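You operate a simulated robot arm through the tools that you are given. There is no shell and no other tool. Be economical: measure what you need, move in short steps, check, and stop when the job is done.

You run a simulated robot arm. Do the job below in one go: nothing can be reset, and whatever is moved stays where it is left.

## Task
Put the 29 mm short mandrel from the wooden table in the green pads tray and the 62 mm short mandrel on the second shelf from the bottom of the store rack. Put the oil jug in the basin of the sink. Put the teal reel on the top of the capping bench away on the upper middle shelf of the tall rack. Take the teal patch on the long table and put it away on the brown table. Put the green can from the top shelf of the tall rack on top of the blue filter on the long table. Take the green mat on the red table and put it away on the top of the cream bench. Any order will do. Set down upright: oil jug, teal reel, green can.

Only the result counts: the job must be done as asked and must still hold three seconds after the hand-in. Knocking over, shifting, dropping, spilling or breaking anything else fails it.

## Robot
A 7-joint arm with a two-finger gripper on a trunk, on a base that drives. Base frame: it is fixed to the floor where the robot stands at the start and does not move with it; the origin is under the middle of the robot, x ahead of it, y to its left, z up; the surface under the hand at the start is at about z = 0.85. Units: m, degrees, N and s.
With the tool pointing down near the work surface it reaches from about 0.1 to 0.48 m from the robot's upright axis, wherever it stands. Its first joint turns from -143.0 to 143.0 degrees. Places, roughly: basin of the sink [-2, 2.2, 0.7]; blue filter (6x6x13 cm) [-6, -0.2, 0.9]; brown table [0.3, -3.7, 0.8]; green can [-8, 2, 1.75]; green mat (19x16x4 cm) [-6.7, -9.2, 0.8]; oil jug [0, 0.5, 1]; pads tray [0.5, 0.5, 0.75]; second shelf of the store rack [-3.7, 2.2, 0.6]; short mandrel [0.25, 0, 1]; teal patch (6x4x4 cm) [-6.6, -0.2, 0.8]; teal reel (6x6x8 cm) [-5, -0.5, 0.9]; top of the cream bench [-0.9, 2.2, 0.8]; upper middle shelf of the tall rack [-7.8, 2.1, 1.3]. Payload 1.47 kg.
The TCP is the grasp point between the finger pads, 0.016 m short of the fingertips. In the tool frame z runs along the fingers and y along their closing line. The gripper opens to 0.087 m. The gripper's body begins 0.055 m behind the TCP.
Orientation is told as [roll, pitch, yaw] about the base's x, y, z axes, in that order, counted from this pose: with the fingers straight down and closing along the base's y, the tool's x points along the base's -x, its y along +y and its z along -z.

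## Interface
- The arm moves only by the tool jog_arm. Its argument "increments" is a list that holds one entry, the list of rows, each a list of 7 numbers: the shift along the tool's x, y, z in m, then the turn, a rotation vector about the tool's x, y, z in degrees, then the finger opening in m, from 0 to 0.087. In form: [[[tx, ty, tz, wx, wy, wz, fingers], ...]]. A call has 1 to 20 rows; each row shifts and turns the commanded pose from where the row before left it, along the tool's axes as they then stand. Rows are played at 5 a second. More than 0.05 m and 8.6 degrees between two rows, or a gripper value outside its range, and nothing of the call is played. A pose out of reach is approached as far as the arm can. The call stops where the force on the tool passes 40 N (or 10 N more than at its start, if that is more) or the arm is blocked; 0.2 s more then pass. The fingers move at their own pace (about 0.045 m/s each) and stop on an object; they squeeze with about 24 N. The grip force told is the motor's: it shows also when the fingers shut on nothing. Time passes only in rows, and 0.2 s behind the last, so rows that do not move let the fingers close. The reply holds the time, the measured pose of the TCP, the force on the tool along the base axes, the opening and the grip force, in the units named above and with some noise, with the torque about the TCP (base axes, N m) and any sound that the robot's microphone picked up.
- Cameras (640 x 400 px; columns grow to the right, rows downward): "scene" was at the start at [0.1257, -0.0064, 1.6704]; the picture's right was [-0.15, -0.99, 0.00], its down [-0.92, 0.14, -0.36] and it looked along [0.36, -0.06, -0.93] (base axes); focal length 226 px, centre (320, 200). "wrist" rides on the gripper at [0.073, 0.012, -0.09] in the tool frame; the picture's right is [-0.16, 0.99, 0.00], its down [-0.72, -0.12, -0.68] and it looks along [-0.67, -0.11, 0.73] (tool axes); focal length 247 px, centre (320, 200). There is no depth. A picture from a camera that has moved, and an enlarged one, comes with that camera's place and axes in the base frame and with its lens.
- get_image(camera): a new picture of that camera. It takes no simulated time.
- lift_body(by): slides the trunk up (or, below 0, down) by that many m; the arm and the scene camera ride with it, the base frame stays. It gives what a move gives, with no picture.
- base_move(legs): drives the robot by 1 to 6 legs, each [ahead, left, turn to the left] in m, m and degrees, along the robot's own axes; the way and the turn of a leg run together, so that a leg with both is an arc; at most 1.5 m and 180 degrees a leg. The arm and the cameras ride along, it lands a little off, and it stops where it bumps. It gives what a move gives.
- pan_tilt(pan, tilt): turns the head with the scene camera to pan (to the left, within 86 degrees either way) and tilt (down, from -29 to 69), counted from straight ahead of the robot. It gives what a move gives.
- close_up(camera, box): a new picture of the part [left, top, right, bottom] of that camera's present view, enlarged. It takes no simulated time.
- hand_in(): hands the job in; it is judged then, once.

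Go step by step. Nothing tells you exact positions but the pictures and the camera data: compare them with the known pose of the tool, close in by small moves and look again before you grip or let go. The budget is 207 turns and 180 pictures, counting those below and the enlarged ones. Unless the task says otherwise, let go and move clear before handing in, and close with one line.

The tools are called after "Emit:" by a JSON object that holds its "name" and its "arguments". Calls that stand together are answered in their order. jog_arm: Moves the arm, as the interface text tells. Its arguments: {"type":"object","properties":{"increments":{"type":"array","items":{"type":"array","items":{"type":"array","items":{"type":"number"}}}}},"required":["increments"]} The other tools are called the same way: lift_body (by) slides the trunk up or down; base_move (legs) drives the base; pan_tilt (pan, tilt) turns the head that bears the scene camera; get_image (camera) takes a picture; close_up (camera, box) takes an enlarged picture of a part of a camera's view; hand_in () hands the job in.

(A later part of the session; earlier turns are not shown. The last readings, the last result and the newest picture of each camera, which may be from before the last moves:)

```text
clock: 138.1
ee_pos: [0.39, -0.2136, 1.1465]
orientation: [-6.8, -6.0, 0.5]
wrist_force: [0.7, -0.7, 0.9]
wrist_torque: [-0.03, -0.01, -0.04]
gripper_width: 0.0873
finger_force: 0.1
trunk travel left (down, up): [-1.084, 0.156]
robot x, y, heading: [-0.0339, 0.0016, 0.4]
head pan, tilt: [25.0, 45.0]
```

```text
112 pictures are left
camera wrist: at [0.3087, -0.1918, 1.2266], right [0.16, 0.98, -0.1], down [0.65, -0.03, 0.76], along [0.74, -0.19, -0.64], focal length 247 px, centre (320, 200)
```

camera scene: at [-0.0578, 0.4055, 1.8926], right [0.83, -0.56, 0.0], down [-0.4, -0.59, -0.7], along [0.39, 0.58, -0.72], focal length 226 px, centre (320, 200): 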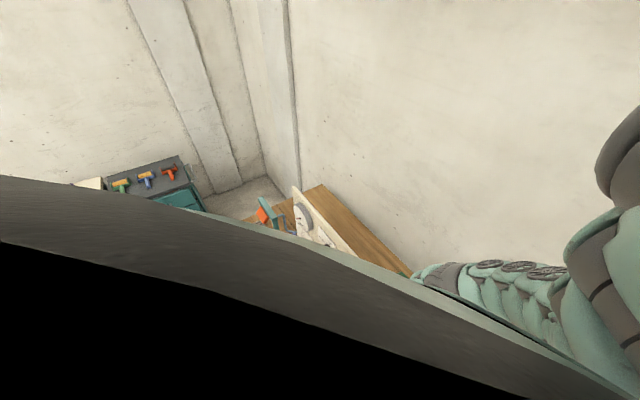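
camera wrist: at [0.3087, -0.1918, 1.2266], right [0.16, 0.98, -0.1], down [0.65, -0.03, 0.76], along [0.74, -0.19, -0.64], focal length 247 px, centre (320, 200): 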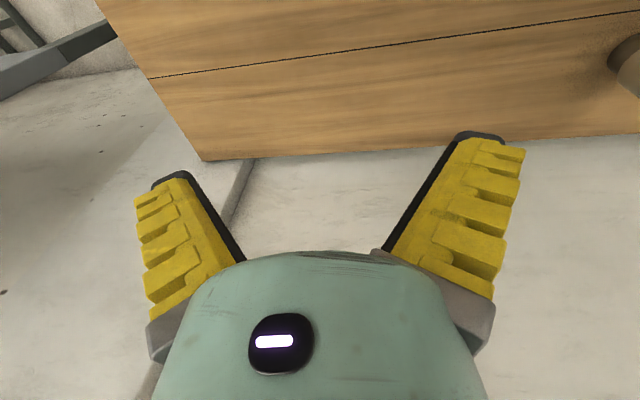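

Emit:
{"name": "jog_arm", "arguments": {"increments": [[[0.02, 0, 0, -3.4, 3, 0, 0.087], [0.02, 0, 0, -3.4, 3, 0, 0.087], [0.02, -0.02, 0, 0, 0, 0, 0.087], [0.015, -0.02, 0, 0, 0, 0, 0.087], [0, -0.02, 0, 0, 0, 0, 0.087], [0.0, 0, 0, 0, 0, 0, 0.087]]]}}

Emit:
{"name": "get_image", "arguments": {"camera": "wrist"}}

```text
clock: 139.5
ee_pos: [0.321, -0.2412, 1.1066]
orientation: [-0.7, -0.2, -0.8]
wrist_force: [0.6, -0.8, 0.0]
wrist_torque: [0.01, -0.01, 0.01]
gripper_width: 0.087
finger_force: 0.0
out of reach, approached as far as the arm can: row 2, 3, 4, 5
trunk travel left (down, up): [-1.084, 0.156]
robot x, y, heading: [-0.0371, 0.0039, 0.6]
head pan, tilt: [25.0, 45.0]
```

```text
111 pictures are left
camera wrist: at [0.2479, -0.2266, 1.1967], right [0.17, 0.99, -0.01], down [0.72, -0.12, 0.68], along [0.67, -0.12, -0.73], focal length 247 px, centre (320, 200)
```

wrist: 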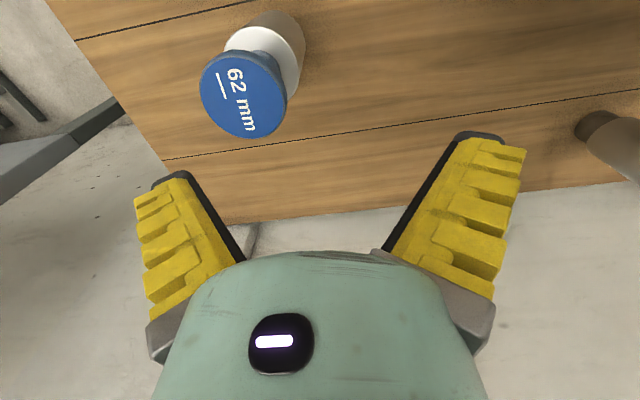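

The cap is at (0.30, -0.289). The wrist yaw seems to be what limits the arm, so I'll turn the tool with the arm's azimuth and shift over.

Emit:
{"name": "jog_arm", "arguments": {"increments": [[[0, 0, -0.02, 0, 0, 8, 0.087], [0, 0, -0.02, 0, 0, 8, 0.087], [0, 0, 0, 0, 0, 4, 0.087], [0.001, -0.026, 0, 0, 0, 0, 0.087], [0.001, -0.026, 0, 0, 0, 0, 0.087], [0.0, 0, 0, 0, 0, 0, 0.087]]]}}

Emit:
{"name": "get_image", "arguments": {"camera": "wrist"}}

```text
clock: 140.9
ee_pos: [0.3157, -0.2571, 1.1464]
orientation: [-0.2, -0.2, -20.7]
wrist_force: [0.1, -0.6, 0.3]
wrist_torque: [-0.02, 0.03, 0.01]
gripper_width: 0.0871
finger_force: 0.0
out of reach, approached as far as the arm can: row 4, 5
trunk travel left (down, up): [-1.084, 0.156]
robot x, y, heading: [-0.0352, 0.0042, 0.3]
head pan, tilt: [25.0, 45.0]
```

```text
110 pictures are left
camera wrist: at [0.2514, -0.2194, 1.2372], right [0.5, 0.87, 0.0], down [0.64, -0.36, 0.68], along [0.59, -0.34, -0.73], focal length 247 px, centre (320, 200)
```

wrist: 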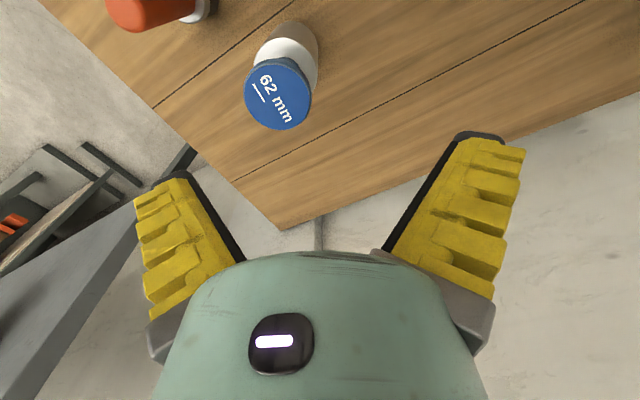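

A touch more reach is needed; I'll drive ahead to x ≈ 0 (the start place) and shift the hand over.

Emit:
{"name": "base_move", "arguments": {"legs": [[0.033, -0.01, 0]]}}

Emit:
{"name": "jog_arm", "arguments": {"increments": [[[0.017, -0.018, 0, 0, 0, 0, 0.087], [0.017, -0.018, 0, 0, 0, 0, 0.087], [0.0, 0, 0, 0, 0, 0, 0.087]]]}}

Emit:
{"name": "get_image", "arguments": {"camera": "wrist"}}

```text
clock: 141.8
ee_pos: [0.3489, -0.266, 1.1474]
orientation: [-0.1, -0.1, -20.8]
wrist_force: [-0.1, -0.7, 0.1]
wrist_torque: [0.01, 0.0, 0.03]
gripper_width: 0.087
finger_force: 0.1
trunk travel left (down, up): [-1.084, 0.156]
robot x, y, heading: [-0.0023, -0.0046, 0.3]
head pan, tilt: [25.0, 45.0]
```

```text
clock: 142.6
ee_pos: [0.349, -0.267, 1.1471]
orientation: [-0.3, -0.2, -20.7]
wrist_force: [0.6, -0.5, -0.3]
wrist_torque: [0.02, 0.0, -0.02]
gripper_width: 0.0871
finger_force: 0.0
out of reach, approached as far as the arm can: row 1, 2
trunk travel left (down, up): [-1.084, 0.156]
robot x, y, heading: [-0.0053, -0.0086, 0.3]
head pan, tilt: [25.0, 45.0]
```

```text
109 pictures are left
camera wrist: at [0.2846, -0.2295, 1.2372], right [0.5, 0.87, 0.0], down [0.64, -0.36, 0.68], along [0.59, -0.34, -0.73], focal length 247 px, centre (320, 200)
```

wrist: 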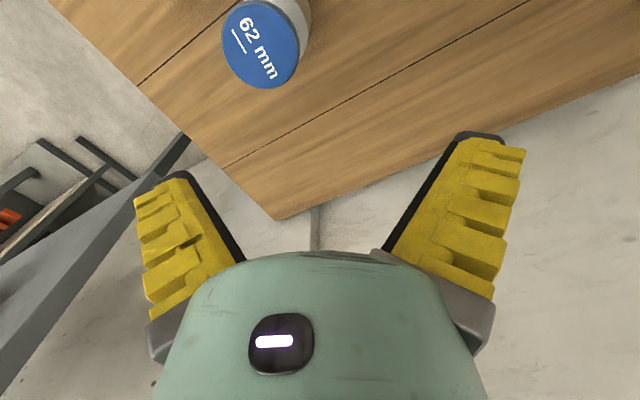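

The arm won't swing further right. I'll back up 0.13 m and shift the base right 0.14 m instead, so the mandrel is more nearly ahead.

Emit:
{"name": "base_move", "arguments": {"legs": [[-0.15, 0, 0], [0, -0.14, 0]]}}

Emit:
{"name": "get_image", "arguments": {"camera": "wrist"}}

```text
clock: 144.9
ee_pos: [0.198, -0.4038, 1.147]
orientation: [-0.2, -0.1, -20.6]
wrist_force: [0.7, 0.0, 0.3]
wrist_torque: [-0.01, 0.01, 0.03]
gripper_width: 0.0868
finger_force: 0.0
trunk travel left (down, up): [-1.084, 0.156]
robot x, y, heading: [-0.1525, -0.1439, 0.4]
head pan, tilt: [25.0, 45.0]
```

```text
108 pictures are left
camera wrist: at [0.1338, -0.366, 1.2372], right [0.49, 0.87, 0.0], down [0.64, -0.36, 0.68], along [0.59, -0.34, -0.73], focal length 247 px, centre (320, 200)
```

wrist: 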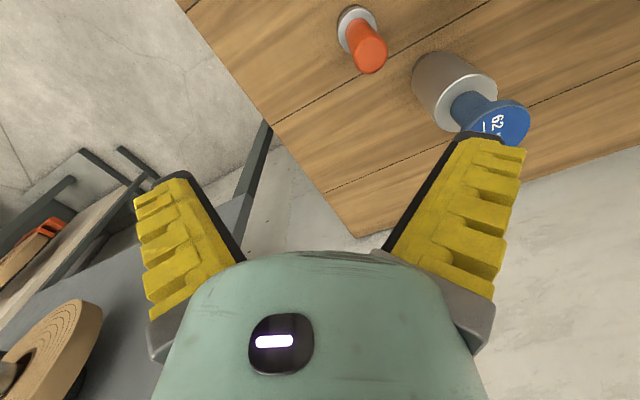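

No bump. Now move the hand over the mandrel.

Emit:
{"name": "jog_arm", "arguments": {"increments": [[[-0.014, 0.036, 0, 0, 0, 0, 0.087], [-0.014, 0.036, 0, 0, 0, 0, 0.087], [-0.014, 0.036, 0, 0, 0, 0, 0.087], [-0.013, 0.0355, 0, 0, 0, 0, 0.087], [0.0, 0, 0, 0, 0, 0, 0.087]]]}}

Emit:
{"name": "get_image", "arguments": {"camera": "wrist"}}

```text
clock: 146.1
ee_pos: [0.301, -0.2876, 1.1465]
orientation: [-0.3, -0.3, -20.5]
wrist_force: [-0.1, -0.7, -0.7]
wrist_torque: [-0.03, -0.02, 0.03]
gripper_width: 0.0867
finger_force: 0.1
trunk travel left (down, up): [-1.084, 0.156]
robot x, y, heading: [-0.1558, -0.1422, 0.3]
head pan, tilt: [25.0, 45.0]
```

```text
107 pictures are left
camera wrist: at [0.2375, -0.2495, 1.2364], right [0.49, 0.87, 0.0], down [0.64, -0.36, 0.68], along [0.59, -0.34, -0.73], focal length 247 px, centre (320, 200)
```

wrist: 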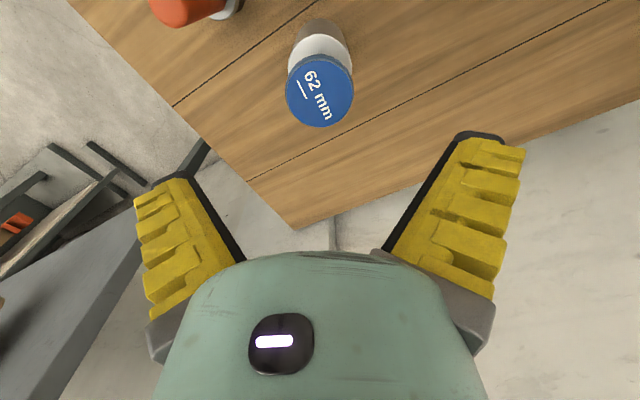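

Aligned with the cap. Lower the trunk 0.12 m and check.

Emit:
{"name": "lift_body", "arguments": {"by": -0.11}}

Emit:
{"name": "get_image", "arguments": {"camera": "wrist"}}

```text
clock: 147.5
ee_pos: [0.302, -0.287, 1.0354]
orientation: [-0.3, -0.3, -20.5]
wrist_force: [-0.4, 0.1, 0.9]
wrist_torque: [0.02, 0.0, -0.01]
gripper_width: 0.0872
finger_force: 0.0
trunk travel left (down, up): [-0.974, 0.266]
robot x, y, heading: [-0.1509, -0.1414, 0.6]
head pan, tilt: [25.0, 45.0]
```

```text
106 pictures are left
camera wrist: at [0.2374, -0.2496, 1.1264], right [0.49, 0.87, 0.0], down [0.64, -0.36, 0.68], along [0.59, -0.34, -0.73], focal length 247 px, centre (320, 200)
```

wrist: 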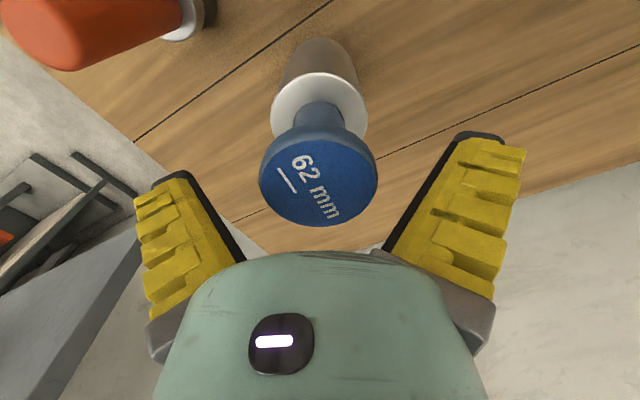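

Good alignment (cap top z ≈ 1.03, body shoulder ≈ 0.975). Lower 3.2 cm and close round the neck.

Emit:
{"name": "lift_body", "arguments": {"by": -0.031}}

Emit:
{"name": "jog_arm", "arguments": {"increments": [[[0, 0, 0, 0, 0, 0, 0.087], [0, 0, 0, 0, 0, 0, 0.06], [0, 0, 0, 0, 0, 0, 0.03], [0, 0, 0, 0, 0, 0, 0.0], [0, 0, 0, 0, 0, 0, 0.0], [0, 0, 0, 0, 0, 0, 0.0], [0, 0, 0, 0, 0, 0, 0.0], [0, 0, 0, 0, 0, 0, 0.0], [0, 0, 0, 0, 0, 0, 0.0]]]}}

Emit:
{"name": "get_image", "arguments": {"camera": "wrist"}}

```text
clock: 148.3
ee_pos: [0.3027, -0.2883, 1.0058]
orientation: [-0.2, -0.2, -20.5]
wrist_force: [0.1, 0.4, 0.2]
wrist_torque: [0.0, 0.02, -0.02]
gripper_width: 0.0871
finger_force: 0.0
trunk travel left (down, up): [-0.943, 0.297]
robot x, y, heading: [-0.155, -0.1456, 0.4]
head pan, tilt: [25.0, 45.0]
```

```text
clock: 150.3
ee_pos: [0.3023, -0.2874, 1.0069]
orientation: [-0.2, -0.3, -20.5]
wrist_force: [1.2, -1.7, 5.4]
wrist_torque: [-0.16, -0.32, -0.01]
gripper_width: 0.045
finger_force: 23.6
trunk travel left (down, up): [-0.943, 0.297]
robot x, y, heading: [-0.1544, -0.145, 0.3]
head pan, tilt: [25.0, 45.0]
```

```text
105 pictures are left
camera wrist: at [0.238, -0.2499, 1.0957], right [0.49, 0.87, 0.0], down [0.64, -0.36, 0.68], along [0.59, -0.34, -0.73], focal length 247 px, centre (320, 200)
```

wrist: 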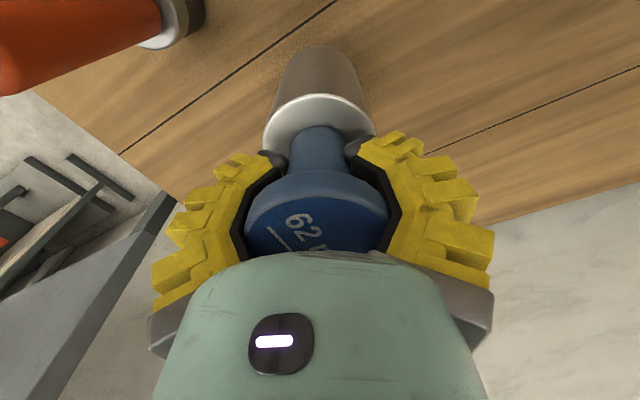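

Held under the cap. The shelf needs a horizontal tool, so I'll first stand this mandrel at the free near edge of the same table around (0, 0.3) and regrip its body from the front. Lift and move there.

Emit:
{"name": "lift_body", "arguments": {"by": 0.2}}

Emit:
{"name": "base_move", "arguments": {"legs": [[-0.28, 0, 0], [0, 0.4, 0]]}}

Emit:
{"name": "jog_arm", "arguments": {"increments": [[[0, 0, 0, 0, 0, -7, 0.0], [0, 0, 0, 0, 0, -7, 0.0], [0, 0, 0, 0, 0, -6.5, 0.0], [0.01, 0.03, 0, 0, 0, 0, 0.0], [0.01, 0.03, 0, 0, 0, 0, 0.0], [0.01, 0.03, 0, 0, 0, 0, 0.0], [0, 0.03, 0, 0, 0, 0, 0.0], [0.0, 0, 0, 0, 0, 0, 0.0]]]}}

Emit:
{"name": "get_image", "arguments": {"camera": "wrist"}}

```text
clock: 152.4
ee_pos: [0.3016, -0.2867, 1.2049]
orientation: [-0.2, -0.3, -20.5]
wrist_force: [-0.1, 0.2, -3.9]
wrist_torque: [-0.03, -0.02, -0.04]
gripper_width: 0.0441
finger_force: 24.3
trunk travel left (down, up): [-1.143, 0.097]
robot x, y, heading: [-0.1516, -0.1441, 0.3]
head pan, tilt: [25.0, 45.0]
```

```text
clock: 156.5
ee_pos: [0.0185, 0.111, 1.2048]
orientation: [-0.2, -0.1, -20.6]
wrist_force: [-0.4, -0.2, -4.2]
wrist_torque: [-0.02, 0.0, 0.03]
gripper_width: 0.0443
finger_force: 23.6
trunk travel left (down, up): [-1.143, 0.097]
robot x, y, heading: [-0.439, 0.257, 0.3]
head pan, tilt: [25.0, 45.0]
```

```text
clock: 158.3
ee_pos: [0.0235, 0.1999, 1.1713]
orientation: [-0.3, -0.1, -0.1]
wrist_force: [0.3, -0.2, -2.9]
wrist_torque: [0.0, -0.07, 0.04]
gripper_width: 0.0445
finger_force: 24.1
out of reach, approached as far as the arm can: row 4, 5, 6
trunk travel left (down, up): [-1.143, 0.097]
robot x, y, heading: [-0.4369, 0.2508, 0.3]
head pan, tilt: [25.0, 45.0]
```

```text
104 pictures are left
camera wrist: at [-0.0495, 0.2138, 1.2614], right [0.16, 0.99, -0.01], down [0.72, -0.11, 0.68], along [0.67, -0.11, -0.73], focal length 247 px, centre (320, 200)
```

wrist: 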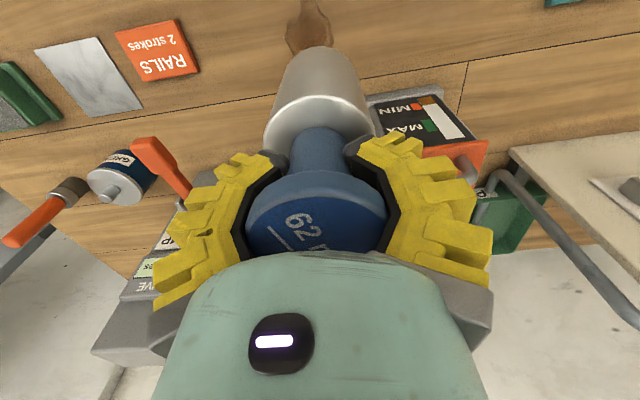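

An oil-stain lies at (0, 0.18), so I'll use y ≈ 0.30. Shift left and lower.

Emit:
{"name": "base_move", "arguments": {"legs": [[-0.035, 0.105, 0]]}}

Emit:
{"name": "lift_body", "arguments": {"by": -0.14}}

Emit:
{"name": "get_image", "arguments": {"camera": "wrist"}}

```text
clock: 159.5
ee_pos: [-0.0109, 0.305, 1.1713]
orientation: [-0.2, -0.1, -0.3]
wrist_force: [0.2, 0.4, -3.5]
wrist_torque: [0.02, -0.02, 0.02]
gripper_width: 0.0444
finger_force: 23.7
trunk travel left (down, up): [-1.143, 0.097]
robot x, y, heading: [-0.4677, 0.3605, 0.3]
head pan, tilt: [25.0, 45.0]
```

```text
clock: 161.2
ee_pos: [-0.0102, 0.3025, 1.0318]
orientation: [-0.3, -0.1, -0.3]
wrist_force: [0.3, 0.5, -3.1]
wrist_torque: [-0.01, -0.02, 0.06]
gripper_width: 0.0441
finger_force: 24.0
trunk travel left (down, up): [-1.003, 0.237]
robot x, y, heading: [-0.473, 0.3636, 0.1]
head pan, tilt: [25.0, 45.0]
```

```text
103 pictures are left
camera wrist: at [-0.0844, 0.3172, 1.1215], right [0.16, 0.99, 0.0], down [0.72, -0.12, 0.68], along [0.67, -0.11, -0.73], focal length 247 px, centre (320, 200)
```

wrist: 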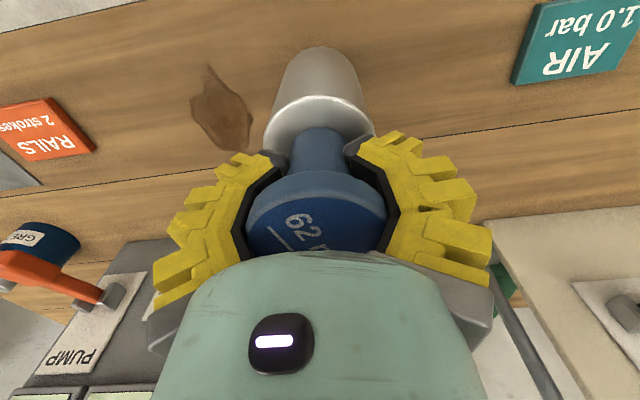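

Free spot below. Lower to contact in small steps.

Emit:
{"name": "lift_body", "arguments": {"by": -0.02}}

Emit:
{"name": "lift_body", "arguments": {"by": -0.004}}

Emit:
{"name": "lift_body", "arguments": {"by": -0.004}}

Emit:
{"name": "lift_body", "arguments": {"by": -0.003}}

```text
clock: 161.8
ee_pos: [-0.0108, 0.3034, 1.0105]
orientation: [-0.3, -0.1, -0.4]
wrist_force: [0.8, -0.8, -3.4]
wrist_torque: [0.03, 0.01, 0.0]
gripper_width: 0.0443
finger_force: 23.9
trunk travel left (down, up): [-0.983, 0.257]
robot x, y, heading: [-0.4697, 0.359, 0.2]
head pan, tilt: [25.0, 45.0]
```

```text
clock: 162.3
ee_pos: [-0.0112, 0.3038, 1.008]
orientation: [-0.3, -0.1, -0.3]
wrist_force: [0.2, 0.7, -3.8]
wrist_torque: [-0.01, 0.02, -0.02]
gripper_width: 0.0442
finger_force: 24.3
trunk travel left (down, up): [-0.979, 0.261]
robot x, y, heading: [-0.4745, 0.3595, 0.0]
head pan, tilt: [25.0, 45.0]
```

```text
clock: 162.9
ee_pos: [-0.0095, 0.3041, 1.0055]
orientation: [-0.2, -0.2, -0.3]
wrist_force: [-7.7, 0.6, 36.0]
wrist_torque: [0.11, 0.52, 0.0]
gripper_width: 0.0435
finger_force: 23.5
trunk travel left (down, up): [-0.975, 0.265]
robot x, y, heading: [-0.4715, 0.3569, -0.1]
head pan, tilt: [25.0, 45.0]
```

```text
clock: 163.2
ee_pos: [-0.0086, 0.3053, 1.0044]
orientation: [-0.3, -0.2, -0.2]
wrist_force: [-3.9, -1.9, 26.0]
wrist_torque: [-0.02, 0.14, 0.01]
gripper_width: 0.0431
finger_force: 23.9
trunk travel left (down, up): [-0.975, 0.265]
robot x, y, heading: [-0.4727, 0.3583, 0.2]
head pan, tilt: [25.0, 45.0]
stopped: the force on the tool passed its limit at 55 N (the readings are from after the stop); the commanded pose is now the measured one
```

On the table. Open, rise, back off and turn the tool to horizontal in the free space.

Emit:
{"name": "jog_arm", "arguments": {"increments": [[[0, 0, 0, 0, 0, 0, 0.06], [0, 0, 0, 0, 0, 0, 0.075], [0, 0, 0, 0, 0, 0, 0.087], [0, 0, 0, 0, 0, 0, 0.087], [0, 0, 0, 0, 0, 0, 0.087]]]}}

Emit:
{"name": "lift_body", "arguments": {"by": 0.12}}

Emit:
{"name": "base_move", "arguments": {"legs": [[-0.4, 0, 0]]}}

Emit:
{"name": "get_image", "arguments": {"camera": "wrist"}}

Emit:
{"name": "jog_arm", "arguments": {"increments": [[[0, 0, -0.02, 0, -8.5, 0, 0.087], [0, 0, -0.02, 0, -8.5, 0, 0.087], [0, 0, -0.02, 0, -8.5, 0, 0.087], [0, 0, -0.02, 0, -8.5, 0, 0.087], [0, 0, 0, 0, -8.5, 0, 0.087], [0, 0, 0, 0, -8.5, 0, 0.087], [0, 0, 0, 0, -8.5, 0, 0.087], [0, 0, 0, 0, -8.5, 0, 0.087], [0, 0, 0, 0, -8.5, 0, 0.087], [0, 0, 0, 0, -8.5, 0, 0.087], [0, 0, 0, 0, -5, 0, 0.087], [0, 0, 0, 0, 0, 0, 0.087]]]}}

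```text
clock: 164.4
ee_pos: [-0.01, 0.3043, 1.0027]
orientation: [-0.3, 0.0, -0.2]
wrist_force: [0.5, 0.5, -0.1]
wrist_torque: [0.02, 0.01, 0.01]
gripper_width: 0.0869
finger_force: 0.0
trunk travel left (down, up): [-0.975, 0.265]
robot x, y, heading: [-0.4706, 0.3549, 0.2]
head pan, tilt: [25.0, 45.0]
```

```text
clock: 165.9
ee_pos: [-0.0116, 0.3046, 1.1239]
orientation: [-0.3, -0.1, -0.3]
wrist_force: [0.8, -0.7, 0.2]
wrist_torque: [0.02, -0.03, 0.03]
gripper_width: 0.0867
finger_force: 0.2
trunk travel left (down, up): [-1.095, 0.145]
robot x, y, heading: [-0.4677, 0.3586, -0.1]
head pan, tilt: [25.0, 45.0]
```

```text
clock: 168.4
ee_pos: [-0.408, 0.3024, 1.1236]
orientation: [-0.3, 0.0, -0.6]
wrist_force: [-0.4, -0.2, 0.2]
wrist_torque: [0.04, 0.0, -0.02]
gripper_width: 0.087
finger_force: 0.1
trunk travel left (down, up): [-1.095, 0.145]
robot x, y, heading: [-0.8665, 0.3551, -0.1]
head pan, tilt: [25.0, 45.0]
```

```text
102 pictures are left
camera wrist: at [-0.4807, 0.3158, 1.2141], right [0.17, 0.99, -0.01], down [0.72, -0.12, 0.68], along [0.67, -0.12, -0.73], focal length 247 px, centre (320, 200)
```

wrist: 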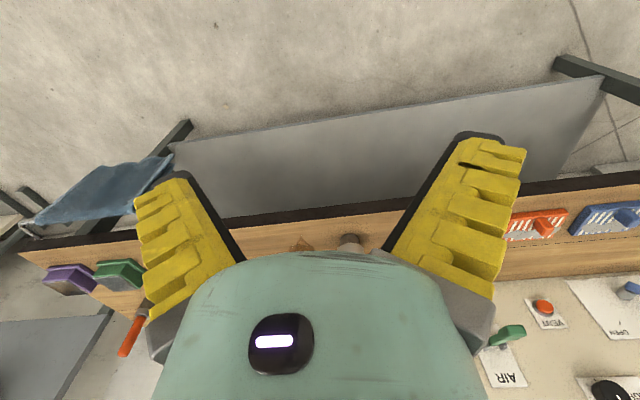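

```text
clock: 171.0
ee_pos: [-0.3624, 0.2511, 1.1382]
orientation: [-4.8, -71.5, 2.3]
wrist_force: [1.0, -0.3, -0.8]
wrist_torque: [0.02, 0.0, -0.01]
gripper_width: 0.0871
finger_force: 0.0
out of reach, approached as far as the arm can: row 1, 2, 3, 4, 6, 9, 10, 11
trunk travel left (down, up): [-1.095, 0.145]
robot x, y, heading: [-0.8662, 0.3589, -0.1]
head pan, tilt: [25.0, 45.0]
```

Pitched to 71°. I'll pull the hand in and up a little and complete the turn.

Emit:
{"name": "jog_arm", "arguments": {"increments": [[[-0.01, 0, -0.035, 0, 0, 0, 0.087], [-0.01, 0, -0.035, 0, 0, 0, 0.087], [0, 0, -0.02, 0, 0, 0, 0.087], [0, 0, 0, 0, -6, 0, 0.087], [0, 0, 0, 0, -6, 0, 0.087], [0, 0, 0, 0, -6.5, 0, 0.087], [0, 0, 0, 0, 0, 0, 0.087]]]}}

Emit:
{"name": "get_image", "arguments": {"camera": "wrist"}}

```text
clock: 172.6
ee_pos: [-0.4415, 0.2541, 1.1869]
orientation: [-24.5, -86.4, 22.2]
wrist_force: [-0.7, 0.8, 0.4]
wrist_torque: [-0.01, 0.02, 0.02]
gripper_width: 0.0869
finger_force: 0.1
out of reach, approached as far as the arm can: row 6
trunk travel left (down, up): [-1.095, 0.145]
robot x, y, heading: [-0.8672, 0.3586, -0.3]
head pan, tilt: [25.0, 45.0]
```

```text
101 pictures are left
camera wrist: at [-0.5352, 0.2692, 1.119], right [0.05, 0.99, 0.13], down [-0.64, -0.07, 0.76], along [0.77, -0.12, 0.63], focal length 247 px, centre (320, 200)
```

wrist: 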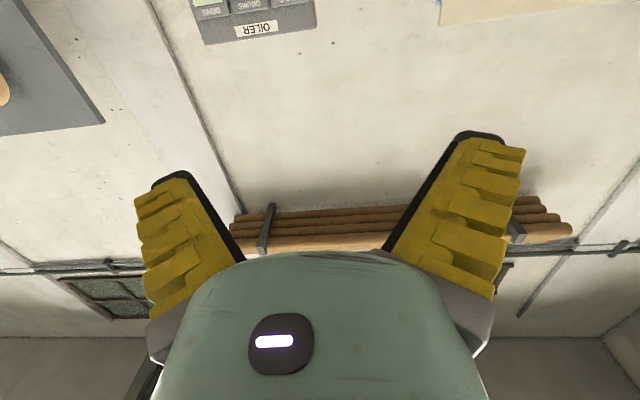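

Nearly horizontal, but the camera is now underneath. I'll roll the tool 180° about its own axis so the camera looks down from above.

Emit:
{"name": "jog_arm", "arguments": {"increments": [[[0, 0, 0, 0, 0, 8.5, 0.087], [0, 0, 0, 0, 0, 8.5, 0.087], [0, 0, 0, 0, 0, 8.5, 0.087], [0, 0, 0, 0, 0, 8.5, 0.087], [0, 0, 0, 0, 0, 8.5, 0.087], [0, 0, 0, 0, 0, 8.5, 0.087], [0, 0, 0, 0, 0, 8.5, 0.087], [0, 0, 0, 0, 0, 8.5, 0.087], [0, 0, 0, 0, 0, 8.5, 0.087], [0, 0, 0, 0, 0, 8.5, 0.087], [0, 0, 0, 0, 0, 8.5, 0.087], [0, 0, 0, 0, 0, 8.5, 0.087], [0, 0, 0, 0, 0, 8.5, 0.087], [0, 0, 0, 0, 0, 8.5, 0.087], [0, 0, 0, 0, 0, 8.5, 0.087], [0, 0, 0, 0, 0, 8.5, 0.087], [0, 0, 0, 0, 0, 8.5, 0.087], [0, 0, 0, 0, 0, 8.5, 0.087], [0, 0, 0, 0, 0, 8.5, 0.087], [0, 0, 0, 0, 0, 8.5, 0.087]]]}}

Emit:
{"name": "get_image", "arguments": {"camera": "wrist"}}

```text
clock: 176.8
ee_pos: [-0.4428, 0.2558, 1.1858]
orientation: [73.0, 77.9, -109.0]
wrist_force: [-2.2, -1.1, 0.3]
wrist_torque: [-0.01, -0.03, 0.04]
gripper_width: 0.0873
finger_force: 0.0
trunk travel left (down, up): [-1.095, 0.145]
robot x, y, heading: [-0.8683, 0.3542, -0.2]
head pan, tilt: [25.0, 45.0]
```

```text
100 pictures are left
camera wrist: at [-0.5282, 0.2625, 1.2654], right [-0.04, -1.0, 0.04], down [-0.72, 0.0, -0.69], along [0.69, -0.06, -0.72], focal length 247 px, centre (320, 200)
```

wrist: 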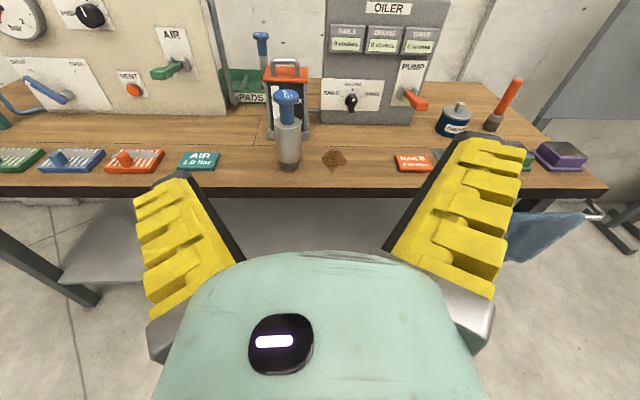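

Excellent view now. I'll level the tool, line up with the mandrel, lower, and approach partway.

Emit:
{"name": "jog_arm", "arguments": {"increments": [[[0, 0, 0, 0, 0, 8, 0.087], [0, 0, 0, 0, 0, 3.7, 0.087], [0, 0, 0, 2.4, 3.2, 0, 0.087], [0, 0, 0, 0, 0, 0, 0.087]]]}}

Emit:
{"name": "base_move", "arguments": {"legs": [[0.22, 0.05, 0.2]]}}

Emit:
{"name": "lift_body", "arguments": {"by": -0.265}}

Emit:
{"name": "get_image", "arguments": {"camera": "wrist"}}

```text
clock: 177.8
ee_pos: [-0.4406, 0.2277, 1.203]
orientation: [44.3, 85.1, -138.4]
wrist_force: [-0.3, -1.2, 0.0]
wrist_torque: [0.0, -0.03, 0.03]
gripper_width: 0.0872
finger_force: 0.1
out of reach, approached as far as the arm can: row 1, 2, 3
trunk travel left (down, up): [-1.095, 0.145]
robot x, y, heading: [-0.8653, 0.3591, -0.3]
head pan, tilt: [25.0, 45.0]
```

```text
clock: 179.5
ee_pos: [-0.2153, 0.2776, 1.2028]
orientation: [44.5, 85.1, -138.4]
wrist_force: [0.8, 0.7, 0.3]
wrist_torque: [0.0, 0.0, -0.02]
gripper_width: 0.0869
finger_force: 0.0
trunk travel left (down, up): [-1.095, 0.145]
robot x, y, heading: [-0.6421, 0.4086, 0.0]
head pan, tilt: [25.0, 45.0]
```

```text
clock: 182.2
ee_pos: [-0.2159, 0.2781, 0.9384]
orientation: [44.5, 85.0, -138.4]
wrist_force: [0.2, 0.6, -1.0]
wrist_torque: [-0.03, 0.02, 0.0]
gripper_width: 0.0872
finger_force: 0.0
trunk travel left (down, up): [-0.83, 0.41]
robot x, y, heading: [-0.6412, 0.4042, 0.2]
head pan, tilt: [25.0, 45.0]
```

```text
99 pictures are left
camera wrist: at [-0.3015, 0.275, 1.0177], right [-0.06, -0.99, -0.1], down [-0.72, 0.11, -0.69], along [0.69, 0.03, -0.72], focal length 247 px, centre (320, 200)
```

wrist: 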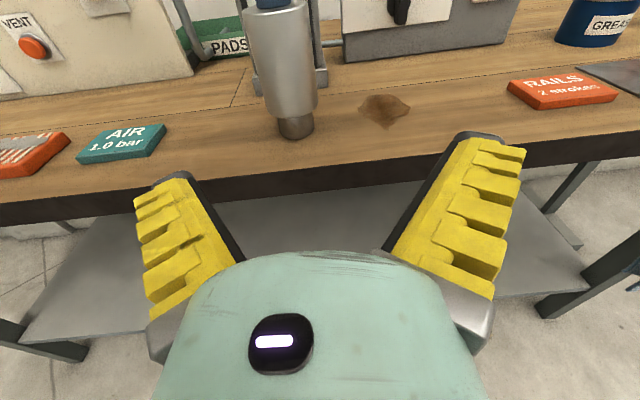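

The mandrel's foot is at (-0.015, 0.303), as placed. Approach to 6 cm short and check the centring.

Emit:
{"name": "base_move", "arguments": {"legs": [[0.13, 0.028, 0]]}}

Emit:
{"name": "get_image", "arguments": {"camera": "wrist"}}

```text
clock: 183.5
ee_pos: [-0.0854, 0.303, 0.9385]
orientation: [44.5, 85.2, -138.5]
wrist_force: [-0.5, 0.1, -0.2]
wrist_torque: [-0.02, 0.01, -0.01]
gripper_width: 0.0869
finger_force: 0.1
trunk travel left (down, up): [-0.83, 0.41]
robot x, y, heading: [-0.5127, 0.4351, -0.4]
head pan, tilt: [25.0, 45.0]
```

```text
98 pictures are left
camera wrist: at [-0.1708, 0.3016, 1.0176], right [-0.06, -0.99, -0.1], down [-0.72, 0.11, -0.69], along [0.69, 0.03, -0.72], focal length 247 px, centre (320, 200)
```

wrist: 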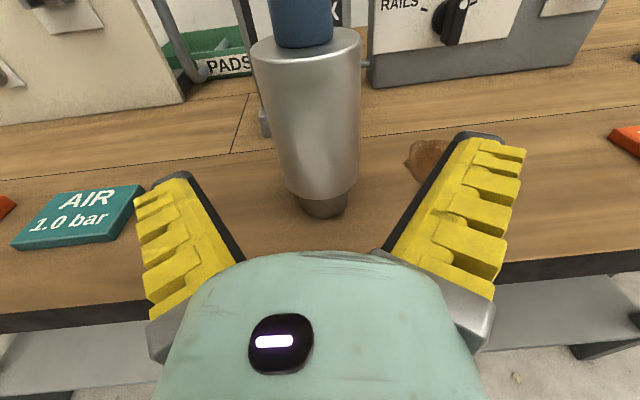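

Well centred. Advance 7 cm.

Emit:
{"name": "base_move", "arguments": {"legs": [[0.068, 0, 0.2]]}}

Emit:
{"name": "get_image", "arguments": {"camera": "wrist"}}

```text
clock: 184.5
ee_pos: [-0.0177, 0.3058, 0.9377]
orientation: [44.4, 85.1, -138.3]
wrist_force: [-0.4, -0.2, 0.4]
wrist_torque: [0.0, 0.0, -0.02]
gripper_width: 0.0872
finger_force: 0.0
trunk travel left (down, up): [-0.83, 0.41]
robot x, y, heading: [-0.4435, 0.4313, -0.1]
head pan, tilt: [25.0, 45.0]
```

```text
97 pictures are left
camera wrist: at [-0.1033, 0.3024, 1.0176], right [-0.06, -0.99, -0.1], down [-0.72, 0.11, -0.69], along [0.69, 0.03, -0.72], focal length 247 px, centre (320, 200)
```

wrist: 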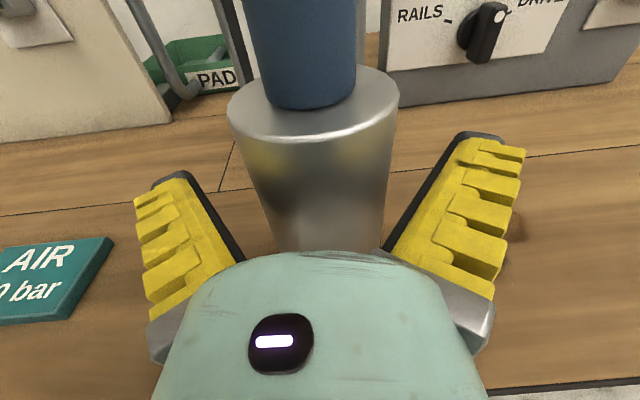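

Body is between the fingers. Close and lift.

Emit:
{"name": "jog_arm", "arguments": {"increments": [[[0, 0, 0, 0, 0, 0, 0.075], [0, 0, 0, 0, 0, 0, 0.06], [0, 0, 0, 0, 0, 0, 0.03], [0, 0, 0, 0, 0, 0, 0.0], [0, 0, 0, 0, 0, 0, 0.0], [0, 0, 0, 0, 0, 0, 0.0], [0, 0, 0, 0, 0, 0, 0.0], [0, 0, 0, 0, 0, 0, 0.0]]]}}

Emit:
{"name": "lift_body", "arguments": {"by": 0.02}}

Emit:
{"name": "lift_body", "arguments": {"by": 0.1}}

Emit:
{"name": "get_image", "arguments": {"camera": "wrist"}}

```text
clock: 186.3
ee_pos: [-0.0184, 0.305, 0.9377]
orientation: [44.9, 85.2, -137.9]
wrist_force: [0.1, 0.0, 2.7]
wrist_torque: [0.11, 0.11, 0.06]
gripper_width: 0.0581
finger_force: 24.0
trunk travel left (down, up): [-0.83, 0.41]
robot x, y, heading: [-0.4437, 0.4339, -0.1]
head pan, tilt: [25.0, 45.0]
```

```text
clock: 187.0
ee_pos: [-0.0185, 0.3044, 0.9584]
orientation: [43.9, 85.2, -138.8]
wrist_force: [0.8, 0.1, -3.3]
wrist_torque: [-0.02, 0.02, 0.0]
gripper_width: 0.0574
finger_force: 23.3
trunk travel left (down, up): [-0.85, 0.39]
robot x, y, heading: [-0.4436, 0.4342, -0.5]
head pan, tilt: [25.0, 45.0]
```

```text
clock: 188.3
ee_pos: [-0.0191, 0.3049, 1.0579]
orientation: [44.1, 85.0, -138.7]
wrist_force: [0.1, 0.2, -3.9]
wrist_torque: [0.01, 0.02, 0.01]
gripper_width: 0.0574
finger_force: 23.9
trunk travel left (down, up): [-0.95, 0.29]
robot x, y, heading: [-0.44, 0.435, 0.0]
head pan, tilt: [25.0, 45.0]
```

```text
96 pictures are left
camera wrist: at [-0.1036, 0.3026, 1.1374], right [-0.06, -0.99, -0.1], down [-0.72, 0.11, -0.69], along [0.69, 0.03, -0.72], focal length 247 px, centre (320, 200)
```

wrist: 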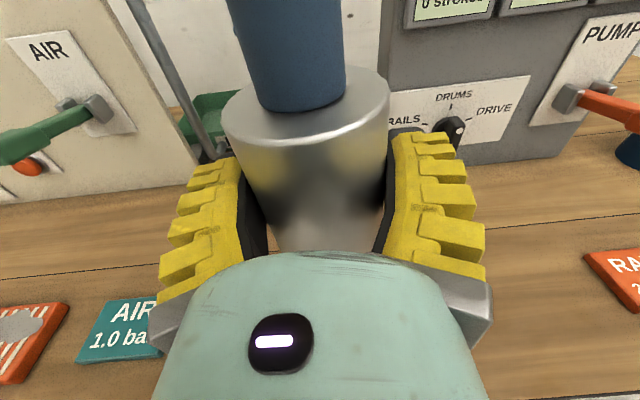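

Firm hold; the foot is 0.088 m below the TCP. Drive to the store rack.

Emit:
{"name": "base_move", "arguments": {"legs": [[-0.55, 0, 0], [0, 0, 90], [0.2, 1.3, 0], [0, 1.3, 0]]}}

Emit:
{"name": "get_image", "arguments": {"camera": "wrist"}}

Emit:
{"name": "get_image", "arguments": {"camera": "scene"}}

```text
clock: 207.5
ee_pos: [-3.4342, 1.0545, 1.0566]
orientation: [44.3, 85.0, -48.0]
wrist_force: [-0.4, 0.0, -3.0]
wrist_torque: [-0.02, 0.02, 0.02]
gripper_width: 0.0563
finger_force: 24.2
trunk travel left (down, up): [-0.95, 0.29]
robot x, y, heading: [-3.562, 0.6299, 90.7]
head pan, tilt: [25.0, 45.0]
```

```text
95 pictures are left
camera wrist: at [-3.4299, 0.9705, 1.1375], right [0.99, -0.05, -0.1], down [-0.1, -0.72, -0.69], along [-0.04, 0.69, -0.72], focal length 247 px, centre (320, 200)
```

wrist: 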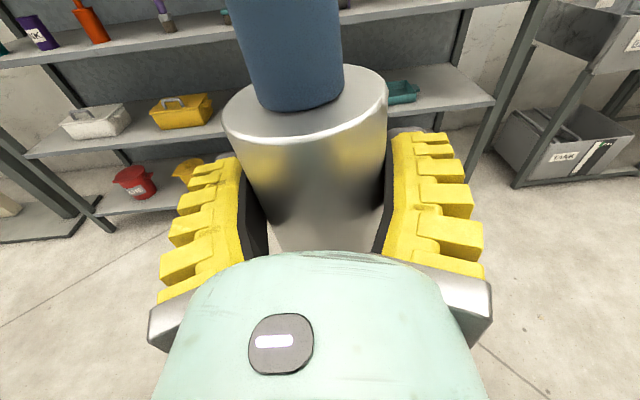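

```text
94 pictures are left
camera scene: at [-3.6278, 0.7458, 1.6152], right [0.56, 0.83, 0.0], down [0.59, -0.39, -0.71], along [-0.59, 0.39, -0.71], focal length 226 px, centre (320, 200)
```

scene: 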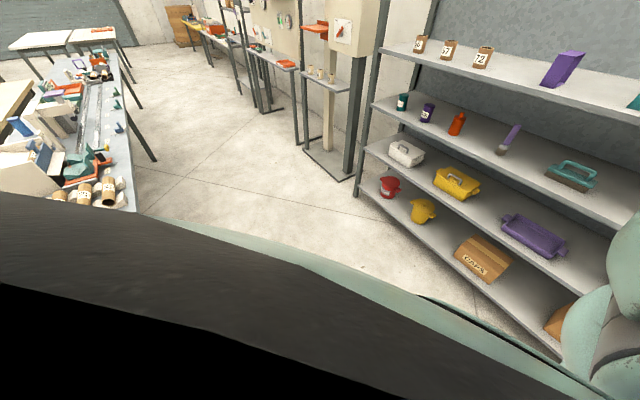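

Second shelf (z≈0.6) has a gap between the purple tray (x≈-3.58) and the teal tray (x≈-3.06). Target (-3.30, 2.06). Approach and lower partway.

Emit:
{"name": "base_move", "arguments": {"legs": [[0.5, -0.134, -0.7]]}}

Emit:
{"name": "lift_body", "arguments": {"by": -0.27}}

Emit:
{"name": "get_image", "arguments": {"camera": "wrist"}}

```text
clock: 210.5
ee_pos: [-3.296, 1.561, 1.0576]
orientation: [44.0, 85.1, -48.9]
wrist_force: [0.9, -0.7, -4.3]
wrist_torque: [-0.03, 0.0, 0.01]
gripper_width: 0.0561
finger_force: 23.9
trunk travel left (down, up): [-0.95, 0.29]
robot x, y, heading: [-3.4303, 1.1377, 89.5]
head pan, tilt: [25.0, 45.0]
```

```text
clock: 213.3
ee_pos: [-3.2956, 1.5602, 0.7875]
orientation: [44.2, 85.1, -48.9]
wrist_force: [-0.3, 0.1, -3.0]
wrist_torque: [-0.01, -0.01, 0.0]
gripper_width: 0.0561
finger_force: 24.1
trunk travel left (down, up): [-0.68, 0.56]
robot x, y, heading: [-3.4278, 1.1407, 89.8]
head pan, tilt: [25.0, 45.0]
```

```text
93 pictures are left
camera wrist: at [-3.2938, 1.4758, 0.8675], right [0.99, -0.06, -0.1], down [-0.11, -0.72, -0.69], along [-0.03, 0.69, -0.72], focal length 247 px, centre (320, 200)
```

wrist: 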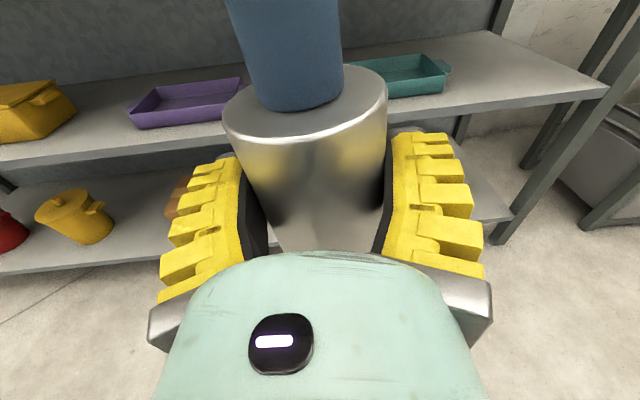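

The gap is centred at x ≈ -3.355, shelf top z ≈ 0.59, front edge y ≈ 2.0. Shift left, lower a bit, and go in.

Emit:
{"name": "base_move", "arguments": {"legs": [[0.25, 0.058, 0.3]]}}

Emit:
{"name": "lift_body", "arguments": {"by": -0.05}}

Emit:
{"name": "get_image", "arguments": {"camera": "wrist"}}

```text
clock: 215.1
ee_pos: [-3.3553, 1.8131, 0.788]
orientation: [44.2, 85.1, -48.7]
wrist_force: [0.1, -0.1, -4.4]
wrist_torque: [-0.04, 0.0, 0.02]
gripper_width: 0.0559
finger_force: 24.1
trunk travel left (down, up): [-0.68, 0.56]
robot x, y, heading: [-3.4845, 1.3845, 89.8]
head pan, tilt: [25.0, 45.0]
```

```text
clock: 216.1
ee_pos: [-3.3551, 1.813, 0.7374]
orientation: [44.3, 85.1, -48.8]
wrist_force: [-0.2, 0.1, -3.1]
wrist_torque: [-0.03, 0.0, 0.01]
gripper_width: 0.056
finger_force: 24.2
trunk travel left (down, up): [-0.63, 0.61]
robot x, y, heading: [-3.4857, 1.3891, 89.6]
head pan, tilt: [25.0, 45.0]
```

```text
92 pictures are left
camera wrist: at [-3.3526, 1.728, 0.8175], right [0.99, -0.06, -0.1], down [-0.11, -0.72, -0.69], along [-0.03, 0.69, -0.72], focal length 247 px, centre (320, 200)
```

wrist: 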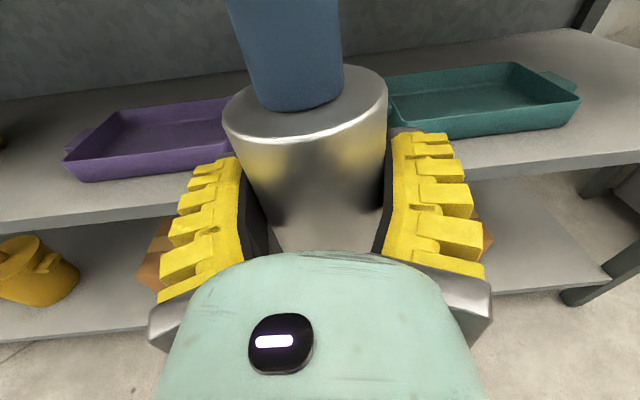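

Gap centre is about x -3.37. Insert at this height.

Emit:
{"name": "base_move", "arguments": {"legs": [[0.25, 0.013, 0.3]]}}

Emit:
{"name": "get_image", "arguments": {"camera": "wrist"}}

```text
clock: 217.9
ee_pos: [-3.3713, 2.0693, 0.7375]
orientation: [44.4, 85.0, -48.3]
wrist_force: [-0.6, 0.4, -3.5]
wrist_torque: [-0.03, -0.01, 0.0]
gripper_width: 0.0559
finger_force: 23.6
trunk travel left (down, up): [-0.63, 0.61]
robot x, y, heading: [-3.5002, 1.6448, 90.4]
head pan, tilt: [25.0, 45.0]
```

```text
91 pictures are left
camera wrist: at [-3.3678, 1.9851, 0.8176], right [0.99, -0.05, -0.1], down [-0.11, -0.72, -0.69], along [-0.04, 0.69, -0.72], focal length 247 px, centre (320, 200)
```

wrist: 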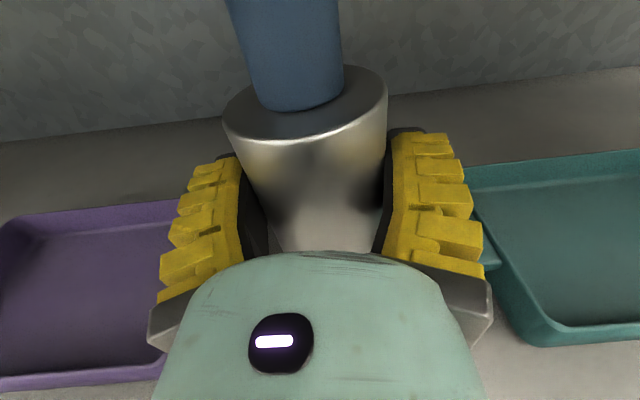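

Emit:
{"name": "lift_body", "arguments": {"by": -0.04}}

Emit:
{"name": "lift_body", "arguments": {"by": -0.008}}

Emit:
{"name": "lift_body", "arguments": {"by": -0.005}}

Emit:
{"name": "lift_body", "arguments": {"by": -0.005}}

Emit:
{"name": "get_image", "arguments": {"camera": "wrist"}}

```text
clock: 218.7
ee_pos: [-3.3712, 2.069, 0.6976]
orientation: [44.3, 85.0, -48.1]
wrist_force: [0.0, -0.4, -3.4]
wrist_torque: [-0.07, 0.0, 0.03]
gripper_width: 0.0557
finger_force: 23.8
trunk travel left (down, up): [-0.59, 0.65]
robot x, y, heading: [-3.5019, 1.6447, 90.2]
head pan, tilt: [25.0, 45.0]
```

```text
clock: 219.3
ee_pos: [-3.3709, 2.0703, 0.6909]
orientation: [44.8, 85.2, -47.8]
wrist_force: [-0.6, -2.6, 5.2]
wrist_torque: [-0.19, 0.16, 0.04]
gripper_width: 0.0558
finger_force: 24.4
trunk travel left (down, up): [-0.582, 0.658]
robot x, y, heading: [-3.5, 1.6431, 90.4]
head pan, tilt: [25.0, 45.0]
```

```text
clock: 219.8
ee_pos: [-3.3698, 2.0708, 0.6859]
orientation: [45.9, 85.1, -46.8]
wrist_force: [0.7, -1.2, 11.1]
wrist_torque: [0.07, 0.14, 0.0]
gripper_width: 0.0556
finger_force: 24.8
trunk travel left (down, up): [-0.577, 0.663]
robot x, y, heading: [-3.4996, 1.6436, 90.1]
head pan, tilt: [25.0, 45.0]
```

```text
clock: 220.4
ee_pos: [-3.37, 2.0695, 0.679]
orientation: [44.7, 85.1, -47.9]
wrist_force: [0.7, -2.2, 9.3]
wrist_torque: [0.05, 0.07, 0.0]
gripper_width: 0.054
finger_force: 23.8
trunk travel left (down, up): [-0.572, 0.668]
robot x, y, heading: [-3.4998, 1.6432, 90.2]
head pan, tilt: [25.0, 45.0]
```

```text
90 pictures are left
camera wrist: at [-3.367, 1.9855, 0.7596], right [0.99, -0.05, -0.1], down [-0.11, -0.72, -0.69], along [-0.03, 0.69, -0.72], focal length 247 px, centre (320, 200)
```

wrist: 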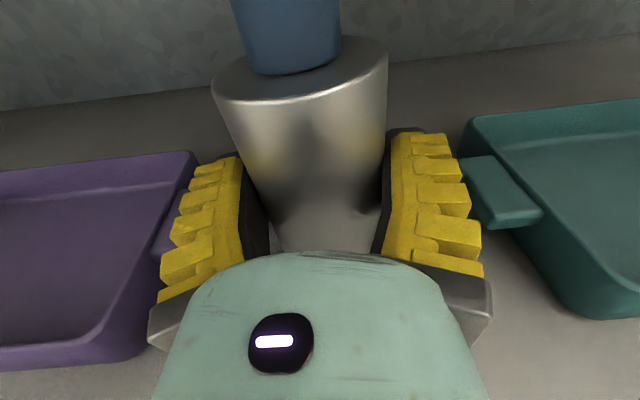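

It stands on the shelf. The purple tray's handle is close to the left finger, so I'll open only to 0.068 and look.

Emit:
{"name": "jog_arm", "arguments": {"increments": [[[0, 0, 0, 0, 0, 0, 0.058], [0, 0, 0, 0, 0, 0, 0.062], [0, 0, 0, 0, 0, 0, 0.066], [0, 0, 0, 0, 0, 0, 0.068], [0, 0, 0, 0, 0, 0, 0.068], [0, 0, 0, 0, 0, 0, 0.068]]]}}

Emit:
{"name": "get_image", "arguments": {"camera": "wrist"}}

```text
clock: 221.8
ee_pos: [-3.3704, 2.0701, 0.6803]
orientation: [44.3, 85.1, -48.1]
wrist_force: [0.3, 0.8, 1.2]
wrist_torque: [0.02, 0.04, -0.02]
gripper_width: 0.0716
finger_force: 2.8
trunk travel left (down, up): [-0.572, 0.668]
robot x, y, heading: [-3.4981, 1.6436, 90.2]
head pan, tilt: [25.0, 45.0]
```

```text
89 pictures are left
camera wrist: at [-3.3677, 1.9852, 0.7596], right [0.99, -0.05, -0.1], down [-0.11, -0.72, -0.69], along [-0.04, 0.69, -0.72], focal length 247 px, centre (320, 200)
```

wrist: 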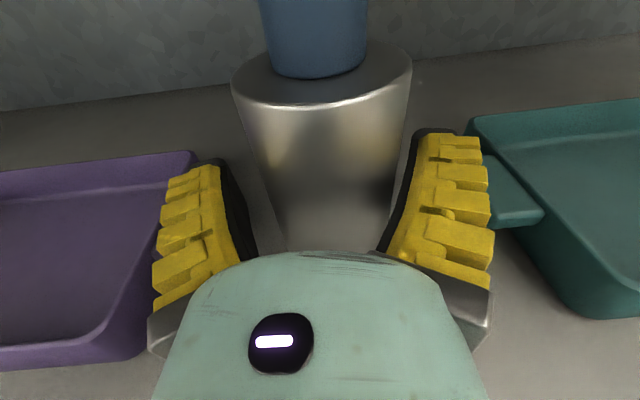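

It's standing straight. Back out.

Emit:
{"name": "base_move", "arguments": {"legs": [[-0.12, 0, 0]]}}

Emit:
{"name": "get_image", "arguments": {"camera": "wrist"}}

```text
clock: 223.0
ee_pos: [-3.3693, 1.9488, 0.6796]
orientation: [44.1, 85.1, -48.5]
wrist_force: [0.3, -0.7, -0.6]
wrist_torque: [0.0, 0.0, -0.02]
gripper_width: 0.0717
finger_force: 2.7
trunk travel left (down, up): [-0.572, 0.668]
robot x, y, heading: [-3.5003, 1.5239, 90.4]
head pan, tilt: [25.0, 45.0]
```

```text
88 pictures are left
camera wrist: at [-3.367, 1.864, 0.7594], right [0.99, -0.05, -0.1], down [-0.11, -0.72, -0.69], along [-0.03, 0.69, -0.72], focal length 247 px, centre (320, 200)
```

wrist: 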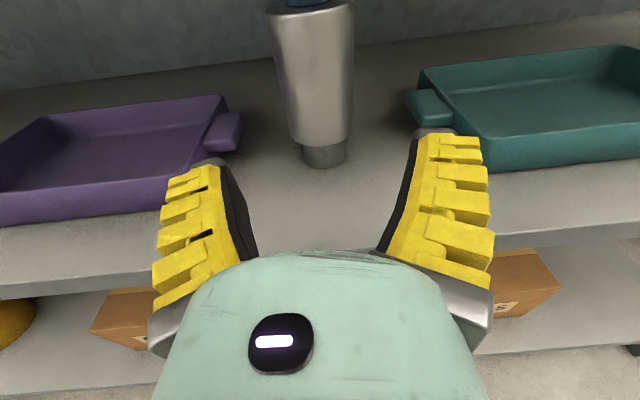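

Mandrel done. Next the green can on the tall rack: raise, back out to the aisle at y ≈ 1.05 and drive to x ≈ -7.8.

Emit:
{"name": "lift_body", "arguments": {"by": 0.55}}

Emit:
{"name": "base_move", "arguments": {"legs": [[-0.45, 0, -0.4], [0, 1.5, 0], [0, 1.3, 0]]}}

Emit:
{"name": "get_image", "arguments": {"camera": "wrist"}}

Emit:
{"name": "get_image", "arguments": {"camera": "scene"}}

```text
refused: 0.55 is not a number from -0.4 to 0.4
```

```text
clock: 238.9
ee_pos: [-6.1598, 1.5786, 0.6798]
orientation: [44.3, 85.0, -50.5]
wrist_force: [0.1, 0.7, -0.1]
wrist_torque: [-0.04, -0.03, -0.01]
gripper_width: 0.0715
finger_force: 2.3
trunk travel left (down, up): [-0.572, 0.668]
robot x, y, heading: [-6.2984, 1.1565, 87.9]
head pan, tilt: [25.0, 45.0]
```

```text
87 pictures are left
camera wrist: at [-6.1595, 1.493, 0.7596], right [0.99, -0.09, -0.1], down [-0.13, -0.71, -0.69], along [-0.01, 0.69, -0.72], focal length 247 px, centre (320, 200)
```

wrist: 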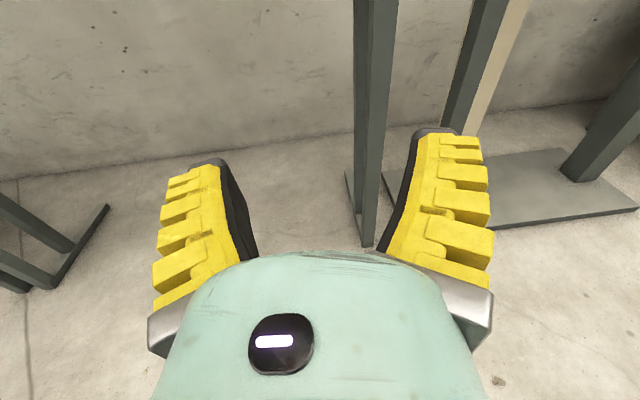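

```text
86 pictures are left
camera scene: at [-6.3666, 1.2767, 1.2371], right [0.59, 0.81, 0.0], down [0.57, -0.42, -0.71], along [-0.57, 0.42, -0.71], focal length 226 px, centre (320, 200)
```

scene: 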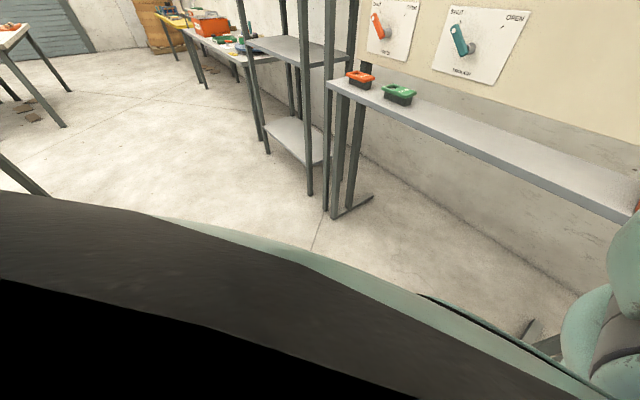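

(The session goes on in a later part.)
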